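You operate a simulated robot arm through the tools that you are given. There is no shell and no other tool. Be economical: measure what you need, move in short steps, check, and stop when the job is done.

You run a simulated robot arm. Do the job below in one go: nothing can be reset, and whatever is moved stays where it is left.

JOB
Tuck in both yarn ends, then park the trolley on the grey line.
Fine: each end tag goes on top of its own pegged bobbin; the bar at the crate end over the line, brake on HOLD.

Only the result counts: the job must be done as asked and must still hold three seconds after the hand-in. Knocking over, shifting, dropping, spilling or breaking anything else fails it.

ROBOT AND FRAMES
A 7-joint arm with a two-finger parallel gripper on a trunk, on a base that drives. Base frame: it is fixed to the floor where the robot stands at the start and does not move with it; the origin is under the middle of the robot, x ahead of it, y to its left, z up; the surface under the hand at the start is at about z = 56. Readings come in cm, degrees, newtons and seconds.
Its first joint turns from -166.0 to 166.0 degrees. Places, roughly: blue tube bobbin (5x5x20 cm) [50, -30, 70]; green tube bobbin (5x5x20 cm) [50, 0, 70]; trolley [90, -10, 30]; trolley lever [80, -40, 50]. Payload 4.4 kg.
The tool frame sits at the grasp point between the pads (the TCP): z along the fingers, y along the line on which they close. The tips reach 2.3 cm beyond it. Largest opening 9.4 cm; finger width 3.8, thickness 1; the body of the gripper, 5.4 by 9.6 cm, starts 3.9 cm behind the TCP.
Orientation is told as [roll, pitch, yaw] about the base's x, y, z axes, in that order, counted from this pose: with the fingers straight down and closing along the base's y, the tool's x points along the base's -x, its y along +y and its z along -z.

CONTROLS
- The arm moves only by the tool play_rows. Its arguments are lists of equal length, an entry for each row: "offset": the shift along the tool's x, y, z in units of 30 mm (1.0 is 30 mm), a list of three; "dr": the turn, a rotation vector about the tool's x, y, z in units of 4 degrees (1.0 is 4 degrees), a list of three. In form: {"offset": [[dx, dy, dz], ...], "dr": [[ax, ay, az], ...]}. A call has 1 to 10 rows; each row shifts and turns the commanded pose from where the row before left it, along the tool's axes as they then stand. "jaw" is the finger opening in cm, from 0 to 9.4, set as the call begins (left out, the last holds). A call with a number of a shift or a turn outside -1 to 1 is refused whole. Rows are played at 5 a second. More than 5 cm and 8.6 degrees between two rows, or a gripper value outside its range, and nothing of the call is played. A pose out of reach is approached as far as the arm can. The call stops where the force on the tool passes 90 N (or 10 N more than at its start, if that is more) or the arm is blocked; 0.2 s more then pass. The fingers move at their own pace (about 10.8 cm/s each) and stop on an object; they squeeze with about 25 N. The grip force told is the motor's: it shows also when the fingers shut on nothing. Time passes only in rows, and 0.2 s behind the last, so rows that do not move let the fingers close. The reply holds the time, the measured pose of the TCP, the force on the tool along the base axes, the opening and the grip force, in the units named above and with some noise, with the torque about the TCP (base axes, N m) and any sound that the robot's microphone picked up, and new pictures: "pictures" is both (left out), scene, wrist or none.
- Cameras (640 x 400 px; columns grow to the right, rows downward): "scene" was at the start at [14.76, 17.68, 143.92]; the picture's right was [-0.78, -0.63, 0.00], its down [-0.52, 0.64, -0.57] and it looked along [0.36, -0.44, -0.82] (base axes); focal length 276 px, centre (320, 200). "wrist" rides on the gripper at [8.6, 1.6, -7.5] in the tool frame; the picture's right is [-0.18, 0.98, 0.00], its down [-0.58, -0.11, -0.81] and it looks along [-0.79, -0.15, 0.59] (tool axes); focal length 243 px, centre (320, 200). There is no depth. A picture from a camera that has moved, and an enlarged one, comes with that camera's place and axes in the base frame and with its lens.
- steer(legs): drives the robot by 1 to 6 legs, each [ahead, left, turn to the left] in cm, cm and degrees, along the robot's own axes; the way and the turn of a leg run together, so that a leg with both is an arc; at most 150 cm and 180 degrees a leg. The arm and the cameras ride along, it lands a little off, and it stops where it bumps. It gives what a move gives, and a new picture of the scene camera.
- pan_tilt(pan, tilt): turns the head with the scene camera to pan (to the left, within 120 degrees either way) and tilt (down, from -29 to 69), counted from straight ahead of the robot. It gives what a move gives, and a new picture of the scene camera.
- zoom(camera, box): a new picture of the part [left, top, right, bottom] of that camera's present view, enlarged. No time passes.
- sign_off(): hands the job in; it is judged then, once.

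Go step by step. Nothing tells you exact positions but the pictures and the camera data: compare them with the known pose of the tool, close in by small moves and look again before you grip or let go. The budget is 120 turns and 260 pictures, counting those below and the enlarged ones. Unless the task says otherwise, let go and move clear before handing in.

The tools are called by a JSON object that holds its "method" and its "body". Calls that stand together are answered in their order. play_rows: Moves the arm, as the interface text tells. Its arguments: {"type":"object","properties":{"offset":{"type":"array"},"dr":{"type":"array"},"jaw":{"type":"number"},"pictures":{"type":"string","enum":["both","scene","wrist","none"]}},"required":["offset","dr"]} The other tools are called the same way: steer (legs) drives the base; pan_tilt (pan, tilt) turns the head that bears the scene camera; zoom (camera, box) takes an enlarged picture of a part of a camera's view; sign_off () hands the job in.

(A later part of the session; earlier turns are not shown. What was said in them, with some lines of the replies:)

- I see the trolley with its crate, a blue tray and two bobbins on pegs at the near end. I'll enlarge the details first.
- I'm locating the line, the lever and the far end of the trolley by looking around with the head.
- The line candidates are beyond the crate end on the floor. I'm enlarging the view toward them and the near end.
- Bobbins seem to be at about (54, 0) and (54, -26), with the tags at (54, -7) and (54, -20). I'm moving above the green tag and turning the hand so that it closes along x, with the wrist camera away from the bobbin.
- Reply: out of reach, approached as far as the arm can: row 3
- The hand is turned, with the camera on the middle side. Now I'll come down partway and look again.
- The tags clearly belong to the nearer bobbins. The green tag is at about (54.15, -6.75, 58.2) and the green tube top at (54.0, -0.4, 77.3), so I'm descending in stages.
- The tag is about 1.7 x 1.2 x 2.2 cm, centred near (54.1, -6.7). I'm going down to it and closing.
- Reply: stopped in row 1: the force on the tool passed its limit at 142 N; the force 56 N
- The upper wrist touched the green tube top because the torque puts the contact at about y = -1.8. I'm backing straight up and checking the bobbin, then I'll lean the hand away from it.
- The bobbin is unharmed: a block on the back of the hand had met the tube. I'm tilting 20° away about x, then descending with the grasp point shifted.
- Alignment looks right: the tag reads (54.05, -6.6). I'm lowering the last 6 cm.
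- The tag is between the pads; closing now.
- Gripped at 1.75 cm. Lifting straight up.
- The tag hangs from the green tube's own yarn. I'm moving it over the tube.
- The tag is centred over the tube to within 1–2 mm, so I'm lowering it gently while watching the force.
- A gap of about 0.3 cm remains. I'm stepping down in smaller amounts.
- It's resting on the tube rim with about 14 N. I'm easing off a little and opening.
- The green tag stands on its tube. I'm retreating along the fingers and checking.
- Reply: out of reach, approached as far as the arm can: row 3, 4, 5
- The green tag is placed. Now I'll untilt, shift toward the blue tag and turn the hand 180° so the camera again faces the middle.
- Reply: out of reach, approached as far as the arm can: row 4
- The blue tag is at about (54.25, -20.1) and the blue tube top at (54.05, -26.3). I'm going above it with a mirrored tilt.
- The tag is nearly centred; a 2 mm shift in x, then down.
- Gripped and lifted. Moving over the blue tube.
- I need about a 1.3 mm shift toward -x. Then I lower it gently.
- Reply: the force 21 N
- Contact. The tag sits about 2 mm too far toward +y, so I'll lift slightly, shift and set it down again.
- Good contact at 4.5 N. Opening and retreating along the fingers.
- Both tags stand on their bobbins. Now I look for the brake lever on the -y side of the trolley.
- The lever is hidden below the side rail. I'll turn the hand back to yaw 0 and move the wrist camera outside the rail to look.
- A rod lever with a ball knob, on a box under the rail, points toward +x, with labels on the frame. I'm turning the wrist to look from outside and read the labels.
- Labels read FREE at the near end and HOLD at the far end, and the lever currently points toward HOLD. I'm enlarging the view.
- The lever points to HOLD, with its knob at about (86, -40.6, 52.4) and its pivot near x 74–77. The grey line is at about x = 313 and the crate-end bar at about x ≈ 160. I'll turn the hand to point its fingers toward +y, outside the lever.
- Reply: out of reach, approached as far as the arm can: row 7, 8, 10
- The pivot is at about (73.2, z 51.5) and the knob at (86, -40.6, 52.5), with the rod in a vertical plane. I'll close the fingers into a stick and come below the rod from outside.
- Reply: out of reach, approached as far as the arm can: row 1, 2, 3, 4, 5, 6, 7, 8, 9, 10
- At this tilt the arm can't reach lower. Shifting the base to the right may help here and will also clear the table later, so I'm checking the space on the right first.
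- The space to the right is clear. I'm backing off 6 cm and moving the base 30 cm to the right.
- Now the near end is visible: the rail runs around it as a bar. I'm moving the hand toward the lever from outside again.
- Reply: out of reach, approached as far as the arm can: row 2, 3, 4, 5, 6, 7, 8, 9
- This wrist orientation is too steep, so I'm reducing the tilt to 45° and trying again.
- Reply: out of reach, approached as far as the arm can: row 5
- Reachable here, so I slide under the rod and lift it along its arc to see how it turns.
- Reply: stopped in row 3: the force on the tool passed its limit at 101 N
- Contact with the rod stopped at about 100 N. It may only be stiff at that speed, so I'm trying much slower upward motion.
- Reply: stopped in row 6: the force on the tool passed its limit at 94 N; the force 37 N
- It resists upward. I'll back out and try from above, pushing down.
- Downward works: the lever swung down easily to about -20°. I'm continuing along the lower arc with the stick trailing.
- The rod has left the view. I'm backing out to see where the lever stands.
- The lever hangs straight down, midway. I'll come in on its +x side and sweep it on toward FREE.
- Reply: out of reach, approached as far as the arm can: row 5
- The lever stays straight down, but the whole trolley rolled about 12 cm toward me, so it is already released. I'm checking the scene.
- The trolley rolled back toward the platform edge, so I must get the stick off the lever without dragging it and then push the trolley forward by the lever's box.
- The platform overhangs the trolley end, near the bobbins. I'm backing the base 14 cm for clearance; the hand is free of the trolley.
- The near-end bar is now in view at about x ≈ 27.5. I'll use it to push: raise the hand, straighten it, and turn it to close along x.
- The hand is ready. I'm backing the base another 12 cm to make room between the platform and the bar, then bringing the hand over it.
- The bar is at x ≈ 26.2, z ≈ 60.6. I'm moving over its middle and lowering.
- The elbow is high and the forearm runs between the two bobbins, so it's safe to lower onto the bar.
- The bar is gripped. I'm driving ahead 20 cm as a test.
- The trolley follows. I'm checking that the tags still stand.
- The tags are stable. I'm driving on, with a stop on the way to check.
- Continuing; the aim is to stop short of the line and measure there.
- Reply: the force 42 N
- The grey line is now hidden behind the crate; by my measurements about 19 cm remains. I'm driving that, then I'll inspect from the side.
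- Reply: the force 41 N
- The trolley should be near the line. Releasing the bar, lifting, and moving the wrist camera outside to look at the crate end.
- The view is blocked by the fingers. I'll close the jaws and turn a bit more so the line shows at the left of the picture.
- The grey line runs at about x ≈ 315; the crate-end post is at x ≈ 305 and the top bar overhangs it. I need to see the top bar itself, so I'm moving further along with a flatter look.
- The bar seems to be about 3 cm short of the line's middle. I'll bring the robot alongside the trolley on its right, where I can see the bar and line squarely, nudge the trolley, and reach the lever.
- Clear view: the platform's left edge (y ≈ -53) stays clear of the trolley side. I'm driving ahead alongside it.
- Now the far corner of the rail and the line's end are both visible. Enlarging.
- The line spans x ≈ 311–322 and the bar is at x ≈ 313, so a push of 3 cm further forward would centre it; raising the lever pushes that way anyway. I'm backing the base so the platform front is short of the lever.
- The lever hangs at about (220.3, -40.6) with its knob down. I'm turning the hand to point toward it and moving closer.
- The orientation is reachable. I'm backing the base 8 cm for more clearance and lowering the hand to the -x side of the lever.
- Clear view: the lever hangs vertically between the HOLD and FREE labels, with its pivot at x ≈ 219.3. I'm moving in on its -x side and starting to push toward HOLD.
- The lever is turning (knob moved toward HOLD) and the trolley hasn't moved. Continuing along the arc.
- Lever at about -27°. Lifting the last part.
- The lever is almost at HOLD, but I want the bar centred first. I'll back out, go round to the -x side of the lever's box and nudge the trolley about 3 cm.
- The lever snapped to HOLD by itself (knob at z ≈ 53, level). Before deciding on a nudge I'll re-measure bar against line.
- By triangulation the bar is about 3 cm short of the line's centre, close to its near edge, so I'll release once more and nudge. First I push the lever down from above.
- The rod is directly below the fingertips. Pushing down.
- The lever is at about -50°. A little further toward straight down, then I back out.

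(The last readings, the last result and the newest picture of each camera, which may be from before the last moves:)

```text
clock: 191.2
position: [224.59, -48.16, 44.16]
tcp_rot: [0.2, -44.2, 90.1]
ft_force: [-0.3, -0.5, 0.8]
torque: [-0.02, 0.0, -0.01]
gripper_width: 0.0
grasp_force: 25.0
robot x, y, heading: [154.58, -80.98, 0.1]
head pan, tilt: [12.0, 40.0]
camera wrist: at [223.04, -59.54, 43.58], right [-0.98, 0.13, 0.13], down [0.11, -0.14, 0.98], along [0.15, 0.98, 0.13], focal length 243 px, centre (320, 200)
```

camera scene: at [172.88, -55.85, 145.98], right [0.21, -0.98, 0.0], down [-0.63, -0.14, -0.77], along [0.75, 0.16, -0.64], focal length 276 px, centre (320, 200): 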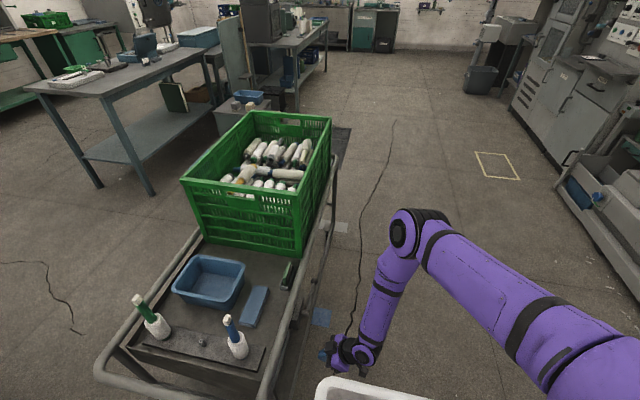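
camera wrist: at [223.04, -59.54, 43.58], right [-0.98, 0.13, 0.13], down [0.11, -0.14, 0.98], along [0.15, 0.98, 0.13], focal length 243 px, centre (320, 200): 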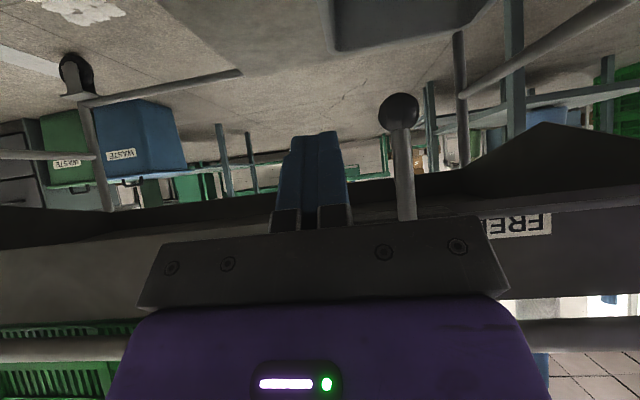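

Released (knob straight down). Going round to the -x side of the box.

{"method": "play_rows", "body": {"offset": [[-0.27, 0.867, -0.34], [-0.27, 0.867, -0.34], [-0.27, 0.867, -0.34], [-0.27, 0.867, -0.34], [-0.27, 0.867, -0.34], [-0.27, 0.867, -0.34], [-0.685, 0, 0.667], [-0.685, 0, 0.667], [-0.685, 0, 0.667]], "dr": [[0, 0, 0], [0, 0, 0], [0, 0, 0], [0, 0, 0], [0, 0, 0], [0, 0, 0], [0, 0, 0], [0, 0, 0], [0, 0, 0]], "pictures": "wrist"}}

```text
clock: 193.2
position: [209.46, -40.44, 51.98]
tcp_rot: [0.3, -44.2, 89.9]
ft_force: [0.4, 0.0, -0.4]
torque: [0.0, 0.0, 0.02]
gripper_width: 0.01
grasp_force: 24.7
robot x, y, heading: [154.65, -80.66, 0.2]
head pan, tilt: [12.0, 40.0]
camera wrist: at [207.81, -51.87, 51.5], right [-0.98, 0.13, 0.13], down [0.11, -0.14, 0.98], along [0.15, 0.98, 0.13], focal length 243 px, centre (320, 200)
```

wrist: 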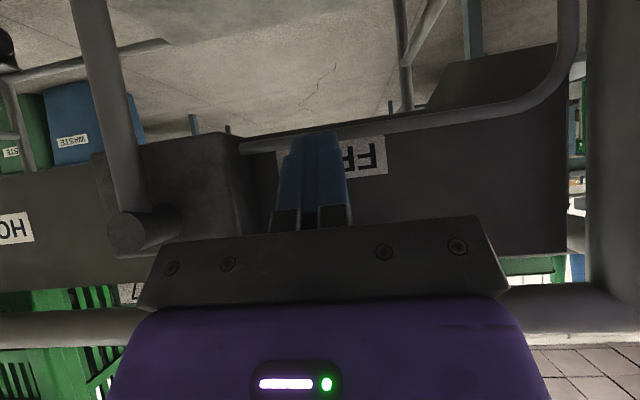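

The finger sits just beside the box. Pushing +x slowly.

{"method": "play_rows", "body": {"offset": [[0, -0.2, 0], [0, -0.2, 0], [0, -0.2, 0], [0, -0.2, 0], [0, -0.2, 0], [0, -0.2, 0], [0, -0.15, 0], [0, -0.15, 0]], "dr": [[0, 0, 0], [0, 0, 0], [0, 0, 0], [0, 0, 0], [0, 0, 0], [0, 0, 0], [0, 0, 0], [0, 0, 0]], "pictures": "wrist"}}

{"method": "zoom", "body": {"camera": "scene", "box": [260, 120, 420, 240]}}

```text
clock: 195.1
position: [213.76, -40.53, 52.11]
tcp_rot: [0.3, -44.1, 90.0]
ft_force: [-0.5, 0.9, 0.8]
torque: [-0.06, 0.01, 0.01]
gripper_width: 0.01
grasp_force: 25.3
robot x, y, heading: [154.28, -81.15, -0.2]
head pan, tilt: [12.0, 40.0]
camera wrist: at [212.25, -51.88, 51.59], right [-0.98, 0.13, 0.13], down [0.11, -0.14, 0.98], along [0.15, 0.98, 0.13], focal length 243 px, centre (320, 200)
```

wrist: 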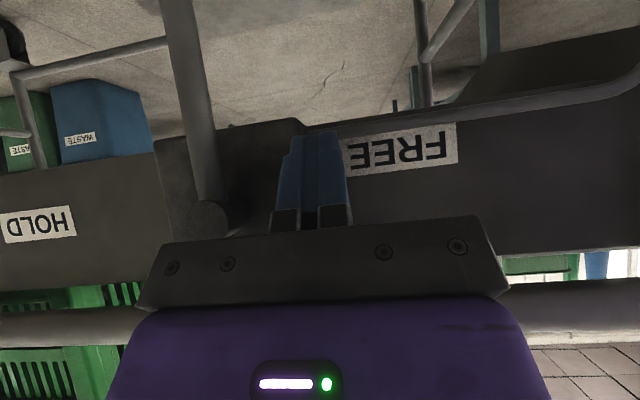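

```text
3.33 times, centred on (340, 180) of scene
camera zoom: at [172.89, -55.85, 145.99], right [0.21, -0.98, 0.0], down [-0.63, -0.14, -0.77], along [0.75, 0.16, -0.64], focal length 921 px, centre (253, 267)
```

zoom: 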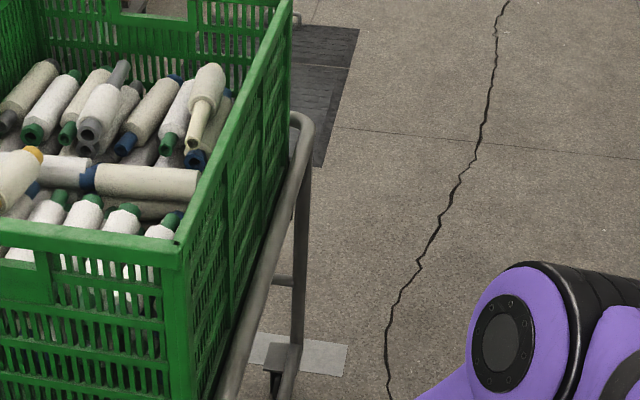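

The finger slides in front of the box face instead. The pivot stub at x ≈ 219 is a good pushing point with no leverage on the lever, so I'm continuing onto it.

{"method": "play_rows", "body": {"offset": [[0, -0.2, 0], [0, -0.2, 0], [0, -0.2, 0], [0, -0.2, 0], [0, -0.2, 0], [0, -0.2, 0], [0, -0.2, 0], [0, -0.2, 0]], "dr": [[0, 0, 0], [0, 0, 0], [0, 0, 0], [0, 0, 0], [0, 0, 0], [0, 0, 0], [0, 0, 0], [0, 0, 0]], "pictures": "wrist"}}

{"method": "zoom", "body": {"camera": "scene", "box": [260, 120, 420, 240]}}

```text
clock: 196.8
position: [218.8, -40.47, 52.06]
tcp_rot: [0.2, -44.1, 90.1]
ft_force: [-0.4, 0.1, 1.3]
torque: [0.01, -0.03, -0.01]
gripper_width: 0.0
grasp_force: 25.1
robot x, y, heading: [154.44, -80.82, -0.0]
head pan, tilt: [12.0, 40.0]
camera wrist: at [217.22, -51.94, 51.48], right [-0.98, 0.13, 0.13], down [0.11, -0.14, 0.98], along [0.15, 0.98, 0.13], focal length 243 px, centre (320, 200)
```

wrist: 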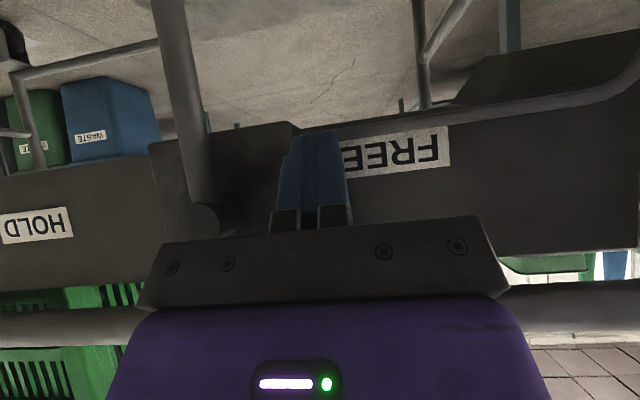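

```text
3.33 times, centred on (340, 180) of scene
camera zoom: at [172.88, -55.85, 145.99], right [0.21, -0.98, 0.0], down [-0.63, -0.14, -0.77], along [0.75, 0.16, -0.64], focal length 921 px, centre (253, 267)
```

zoom: 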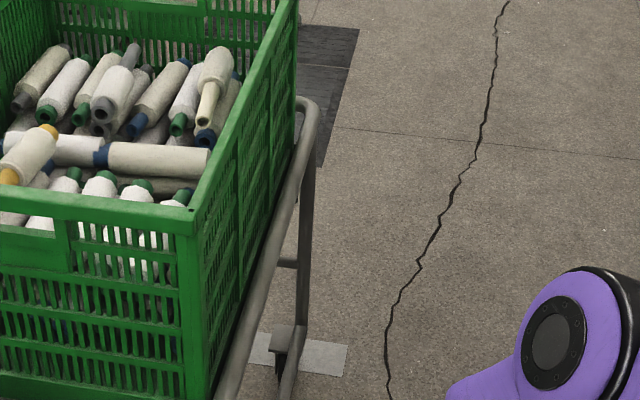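

The trolley moved with the hand by about 4.8 cm; the bar is now at about x ≈ 317.5, near the middle of the line (311–321.5). I'm backing out and returning to the -x side of the hanging lever.

{"method": "play_rows", "body": {"offset": [[0, 0.5, 0], [0.717, 0, -0.697], [0.717, 0, -0.697], [0.717, 0, -0.697], [0.75, 0, 0.773], [0.75, 0, 0.773], [0.75, 0, 0.773], [0, -0.5, 0], [-0.85, 0, 0.825], [-0.85, 0, 0.825]], "dr": [[0, 0, 0], [0, 0, 0], [0, 0, 0], [0, 0, 0], [0, 0, 0], [0, 0, 0], [0, 0, 0], [0, 0, 0], [0, 0, 0], [0, 0, 0]], "pictures": "wrist"}}

```text
clock: 199.1
position: [218.86, -42.41, 42.47]
tcp_rot: [0.3, -44.1, 89.8]
ft_force: [0.5, -0.5, 0.2]
torque: [0.02, 0.02, 0.02]
gripper_width: 0.02
grasp_force: 24.8
robot x, y, heading: [154.3, -81.03, 0.1]
head pan, tilt: [12.0, 40.0]
camera wrist: at [217.22, -53.82, 41.83], right [-0.98, 0.13, 0.13], down [0.11, -0.14, 0.98], along [0.15, 0.98, 0.13], focal length 243 px, centre (320, 200)
```

wrist: 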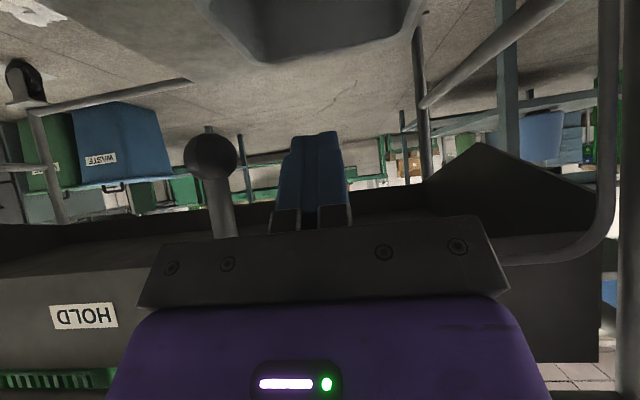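

The lever now hangs at x ≈ 225, so the trolley went about 5.5 cm and overshot by about 2 cm. I'll pull it back by pushing the rod from its +x side, as happened before.

{"method": "play_rows", "body": {"offset": [[0.84, 0, -0.81], [0.84, 0, -0.81], [0, -0.89, 0], [0, -0.89, 0], [0, -0.89, 0], [0, -0.88, 0], [-0.84, 0, 0.81], [-0.84, 0, 0.81]], "dr": [[0, 0, 0], [0, 0, 0], [0, 0, 0], [0, 0, 0], [0, 0, 0], [0, 0, 0], [0, 0, 0], [0, 0, 0]], "pictures": "none"}}

{"method": "play_rows", "body": {"offset": [[0, 0.2, 0], [0, 0.2, 0], [0, 0.2, 0], [0, 0.2, 0], [0, 0.2, 0], [0, 0.2, 0], [0, 0.2, 0], [0, 0.15, 0]], "dr": [[0, 0, 0], [0, 0, 0], [0, 0, 0], [0, 0, 0], [0, 0, 0], [0, 0, 0], [0, 0, 0], [0, 0, 0]], "pictures": "wrist"}}

{"method": "zoom", "body": {"camera": "scene", "box": [260, 120, 420, 240]}}

```text
clock: 200.8
position: [229.12, -42.41, 42.32]
tcp_rot: [0.4, -44.1, 89.8]
ft_force: [0.8, 0.2, 0.5]
torque: [0.04, 0.03, -0.01]
gripper_width: 0.0
grasp_force: 24.9
robot x, y, heading: [154.65, -80.74, -0.1]
head pan, tilt: [12.0, 40.0]
```

```text
clock: 202.7
position: [224.59, -42.26, 42.43]
tcp_rot: [0.3, -44.1, 90.0]
ft_force: [-0.4, 0.6, 0.1]
torque: [0.03, 0.01, -0.01]
gripper_width: 0.0
grasp_force: 25.0
robot x, y, heading: [154.56, -81.13, 0.2]
head pan, tilt: [12.0, 40.0]
camera wrist: at [223.0, -53.69, 41.82], right [-0.98, 0.13, 0.13], down [0.11, -0.14, 0.98], along [0.15, 0.98, 0.13], focal length 243 px, centre (320, 200)
```

wrist: 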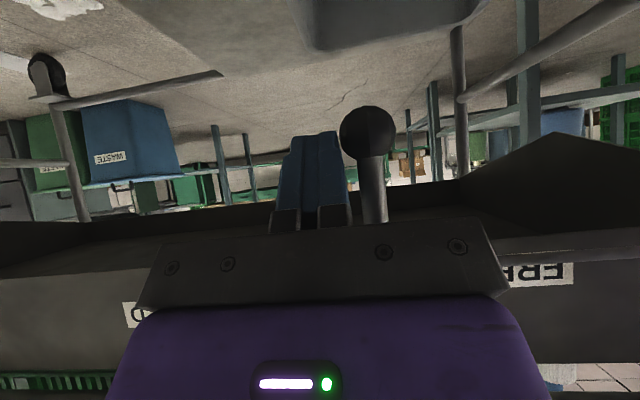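

```text
3.33 times, centred on (340, 180) of scene
camera zoom: at [172.89, -55.85, 145.99], right [0.21, -0.98, 0.0], down [-0.63, -0.14, -0.77], along [0.75, 0.16, -0.64], focal length 921 px, centre (253, 267)
```

zoom: 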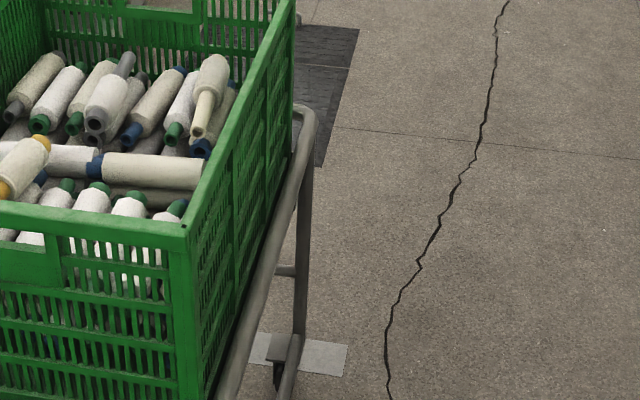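

The bar is now centred on the line (lever at x ≈ 222.1, +2.8 cm from before). Now I go round and raise the lever to HOLD as before.

{"method": "play_rows", "body": {"offset": [[0, -0.35, 0], [0.84, 0, -0.81], [0.84, 0, -0.81], [0, 0.95, 0], [0, 0.95, 0], [0, 0.95, 0], [-0.84, 0, 0.81], [-0.84, 0, 0.81]], "dr": [[0, 0, 0], [0, 0, 0], [0, 0, 0], [0, 0, 0], [0, 0, 0], [0, 0, 0], [0, 0, 0], [0, 0, 0]], "pictures": "none"}}

{"method": "play_rows", "body": {"offset": [[0, -0.25, 0], [0, -0.25, 0], [0, -0.25, 0], [0, -0.25, 0], [0, -0.25, 0], [0, -0.25, 0], [0, -0.25, 0], [0, -0.2, 0]], "dr": [[0, 0, 0], [0, 0, 0], [0, 0, 0], [0, 0, 0], [0, 0, 0], [0, 0, 0], [0, 0, 0], [0, 0, 0]], "pictures": "wrist"}}

```text
clock: 204.4
position: [217.11, -42.38, 42.44]
tcp_rot: [0.4, -44.1, 89.9]
ft_force: [0.8, -1.1, -0.3]
torque: [0.01, 0.02, 0.01]
gripper_width: 0.0
grasp_force: 24.4
robot x, y, heading: [154.08, -81.11, -0.0]
head pan, tilt: [12.0, 40.0]
```

```text
clock: 206.2
position: [222.91, -42.17, 42.24]
tcp_rot: [0.3, -44.1, 90.0]
ft_force: [-1.9, -0.9, 0.1]
torque: [0.03, -0.02, 0.01]
gripper_width: 0.0
grasp_force: 24.7
robot x, y, heading: [154.52, -81.19, 0.1]
head pan, tilt: [12.0, 40.0]
camera wrist: at [221.39, -53.67, 41.81], right [-0.98, 0.13, 0.13], down [0.11, -0.14, 0.98], along [0.15, 0.98, 0.13], focal length 243 px, centre (320, 200)
```

wrist: 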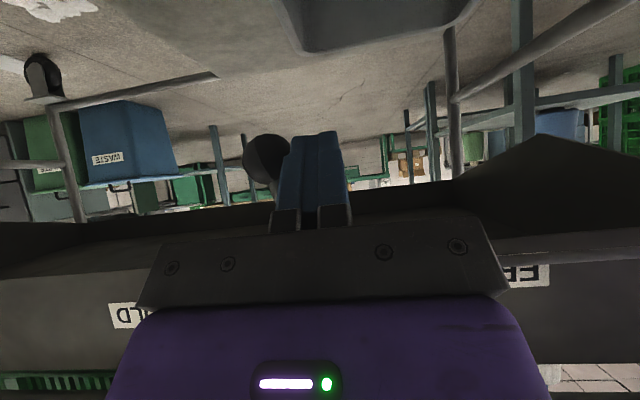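

Same picture as last time, so I continue the same arc.

{"method": "play_rows", "body": {"offset": [[-0.023, -0.26, -0.024], [-0.023, -0.26, -0.024], [-0.023, -0.26, -0.024], [-0.13, -0.294, -0.134], [-0.13, -0.294, -0.134], [-0.13, -0.294, -0.134], [-0.13, -0.294, -0.134], [-0.13, -0.294, -0.134]], "dr": [[0, 0, 0], [0, 0, 0], [0, 0, 0], [0, 0, 0], [0, 0, 0], [0, 0, 0], [0, 0, 0], [0, 0, 0]], "pictures": "none"}}

{"method": "play_rows", "body": {"offset": [[-0.194, -0.133, -0.2], [-0.194, -0.133, -0.2], [-0.194, -0.133, -0.2], [-0.194, -0.133, -0.2], [-0.194, -0.133, -0.2], [-0.194, -0.1, -0.2], [-0.06, 0, -0.06], [-0.06, 0, -0.06]], "dr": [[0, 0, 0], [0, 0, 0], [0, 0, 0], [0, 0, 0], [0, 0, 0], [0, 0, 0], [0, 0, 0], [0, 0, 0]], "pictures": "wrist"}}

{"method": "play_rows", "body": {"offset": [[0.42, 0, 0.43], [0.84, 0, -0.82], [0.84, 0, -0.82], [0.6, 0, -0.6], [0, 0.9, 0], [0, 0.9, 0], [0, 0.9, 0]], "dr": [[0, 0, 0], [0, 0, 0], [0, 0, 0], [0, 0, 0], [0, 0, 0], [0, 0, 0], [0, 0, 0]], "pictures": "wrist"}}

{"method": "zoom", "body": {"camera": "scene", "box": [260, 120, 420, 240]}}

```text
clock: 208.1
position: [229.74, -42.2, 45.35]
tcp_rot: [0.3, -44.0, 89.9]
ft_force: [0.1, 0.4, -0.3]
torque: [-0.04, 0.01, 0.0]
gripper_width: 0.0
grasp_force: 25.6
robot x, y, heading: [153.96, -81.43, 0.1]
head pan, tilt: [12.0, 40.0]
```

```text
clock: 209.8
position: [232.01, -42.23, 50.83]
tcp_rot: [0.3, -44.1, 89.9]
ft_force: [0.2, -0.7, 0.2]
torque: [0.03, 0.03, -0.01]
gripper_width: 0.0
grasp_force: 25.5
robot x, y, heading: [154.34, -81.16, 0.3]
head pan, tilt: [12.0, 40.0]
camera wrist: at [230.43, -53.68, 50.36], right [-0.98, 0.13, 0.13], down [0.11, -0.14, 0.98], along [0.15, 0.98, 0.13], focal length 243 px, centre (320, 200)
```

wrist: 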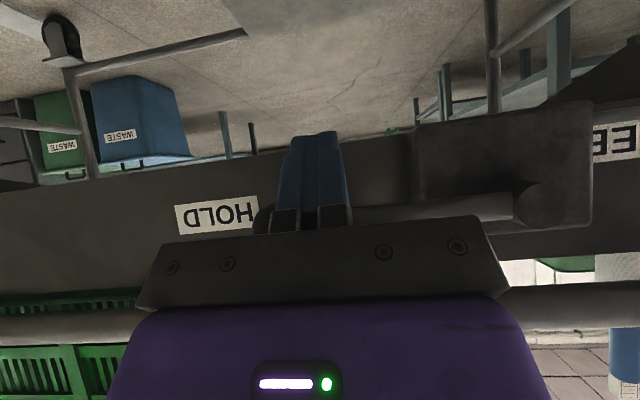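

```text
clock: 211.4
position: [224.06, -51.97, 49.37]
tcp_rot: [0.3, -44.0, 89.9]
ft_force: [0.6, -1.0, -0.5]
torque: [-0.02, 0.01, 0.03]
gripper_width: 0.01
grasp_force: 25.6
robot x, y, heading: [154.04, -81.17, 0.2]
head pan, tilt: [12.0, 40.0]
camera wrist: at [222.42, -63.37, 48.74], right [-0.98, 0.13, 0.13], down [0.11, -0.14, 0.98], along [0.15, 0.98, 0.13], focal length 243 px, centre (320, 200)
```

wrist: 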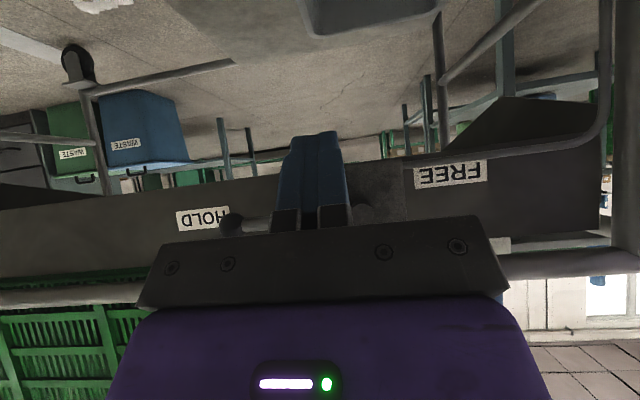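

```text
3.33 times, centred on (340, 180) of scene
camera zoom: at [172.9, -55.86, 145.99], right [0.21, -0.98, 0.0], down [-0.63, -0.13, -0.77], along [0.75, 0.16, -0.64], focal length 921 px, centre (253, 267)
```

zoom: 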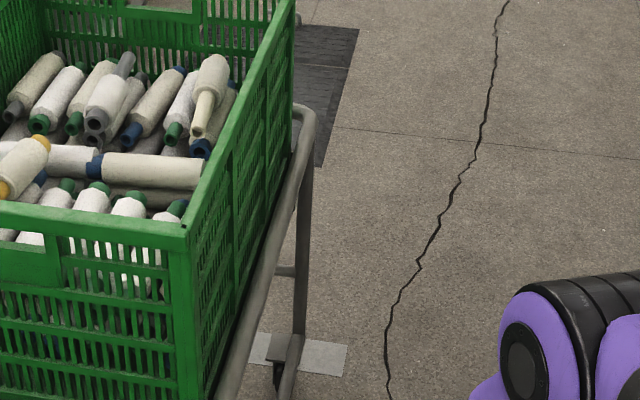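

The lever is back at HOLD and the bar is at about x ≈ 316.5 over the line. Last check of the tags, and moving the hand clear.

{"method": "play_rows", "body": {"offset": [[0.6, 0, -0.6], [0.6, 0, -0.8], [0, 0, -1], [0, 0, -1], [0, 0, -1], [0, 0, -1]], "dr": [[0, 0, 0], [0, 0, 0], [0, 0, 0], [0, 0, 0], [0, 0, 0], [0, 0, 0]], "pictures": "both"}}

{"method": "zoom", "body": {"camera": "scene", "box": [90, 230, 330, 390]}}

{"method": "zoom", "body": {"camera": "wrist", "box": [100, 100, 580, 300]}}

```text
clock: 212.8
position: [223.94, -65.76, 58.51]
tcp_rot: [0.2, -44.0, 90.1]
ft_force: [-0.2, 0.3, -0.2]
torque: [0.0, 0.01, 0.02]
gripper_width: 0.0
grasp_force: 25.0
robot x, y, heading: [154.49, -80.68, 0.3]
head pan, tilt: [12.0, 40.0]
camera scene: at [172.88, -55.82, 145.99], right [0.21, -0.98, 0.0], down [-0.63, -0.14, -0.77], along [0.75, 0.16, -0.64], focal length 276 px, centre (320, 200)
camera wrist: at [222.31, -77.15, 57.87], right [-0.98, 0.13, 0.13], down [0.11, -0.14, 0.98], along [0.14, 0.98, 0.13], focal length 243 px, centre (320, 200)
```

scene: 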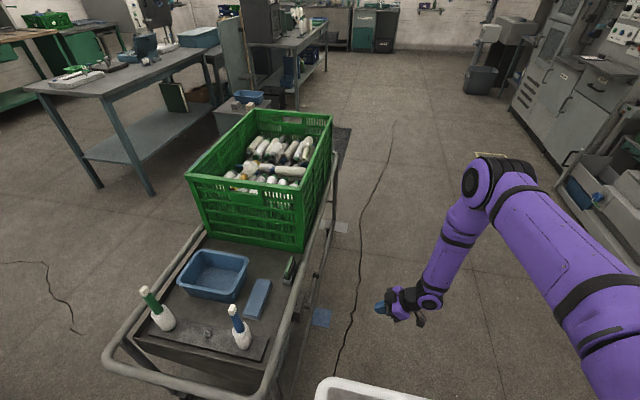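
wrist: 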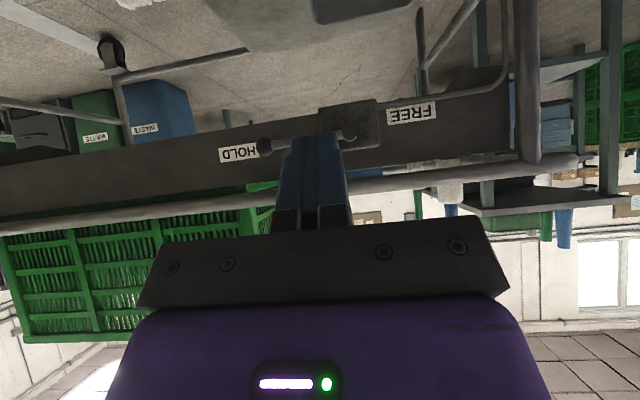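

```text
2.50 times, centred on (210, 310) of scene
camera zoom: at [172.88, -55.82, 145.99], right [0.21, -0.98, 0.0], down [-0.63, -0.14, -0.77], along [0.75, 0.16, -0.64], focal length 691 px, centre (595, -75)
```

zoom: 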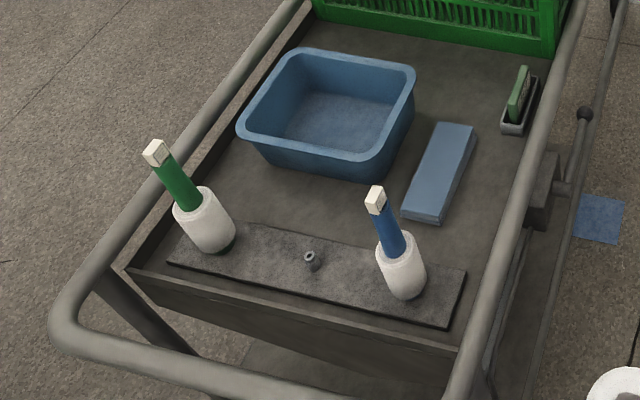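

```text
1.33 times, centred on (340, 200) of wrist
camera zoom: at [222.31, -77.15, 57.87], right [-0.98, 0.13, 0.13], down [0.11, -0.14, 0.98], along [0.14, 0.98, 0.13], focal length 324 px, centre (293, 200)
```

zoom: 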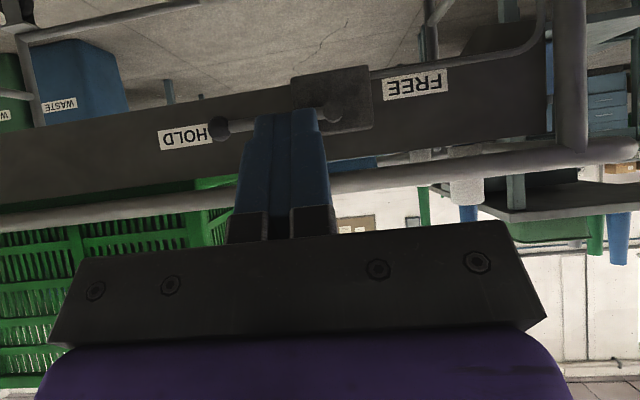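

Both tags stand on their own bobbins, the lever points at HOLD, the bar lies over the grey line, and the hand is clear. Handing in.

{"method": "sign_off", "body": {}}

```text
The job is handed in.
```

The job is handed in: each yarn-end tag stands on top of its own bobbin, and the trolley's crate-end bar is over the grey line with the brake lever on HOLD. By my last camera measurements the bar is within about 1 cm of the line's centre; I did not push the trolley to test the brake.

During the work the wrist bumped the green bobbin once. The trolley also rolled about 12 cm back when the brake first came off. Neither left any visible damage or shifted anything on the trolley.
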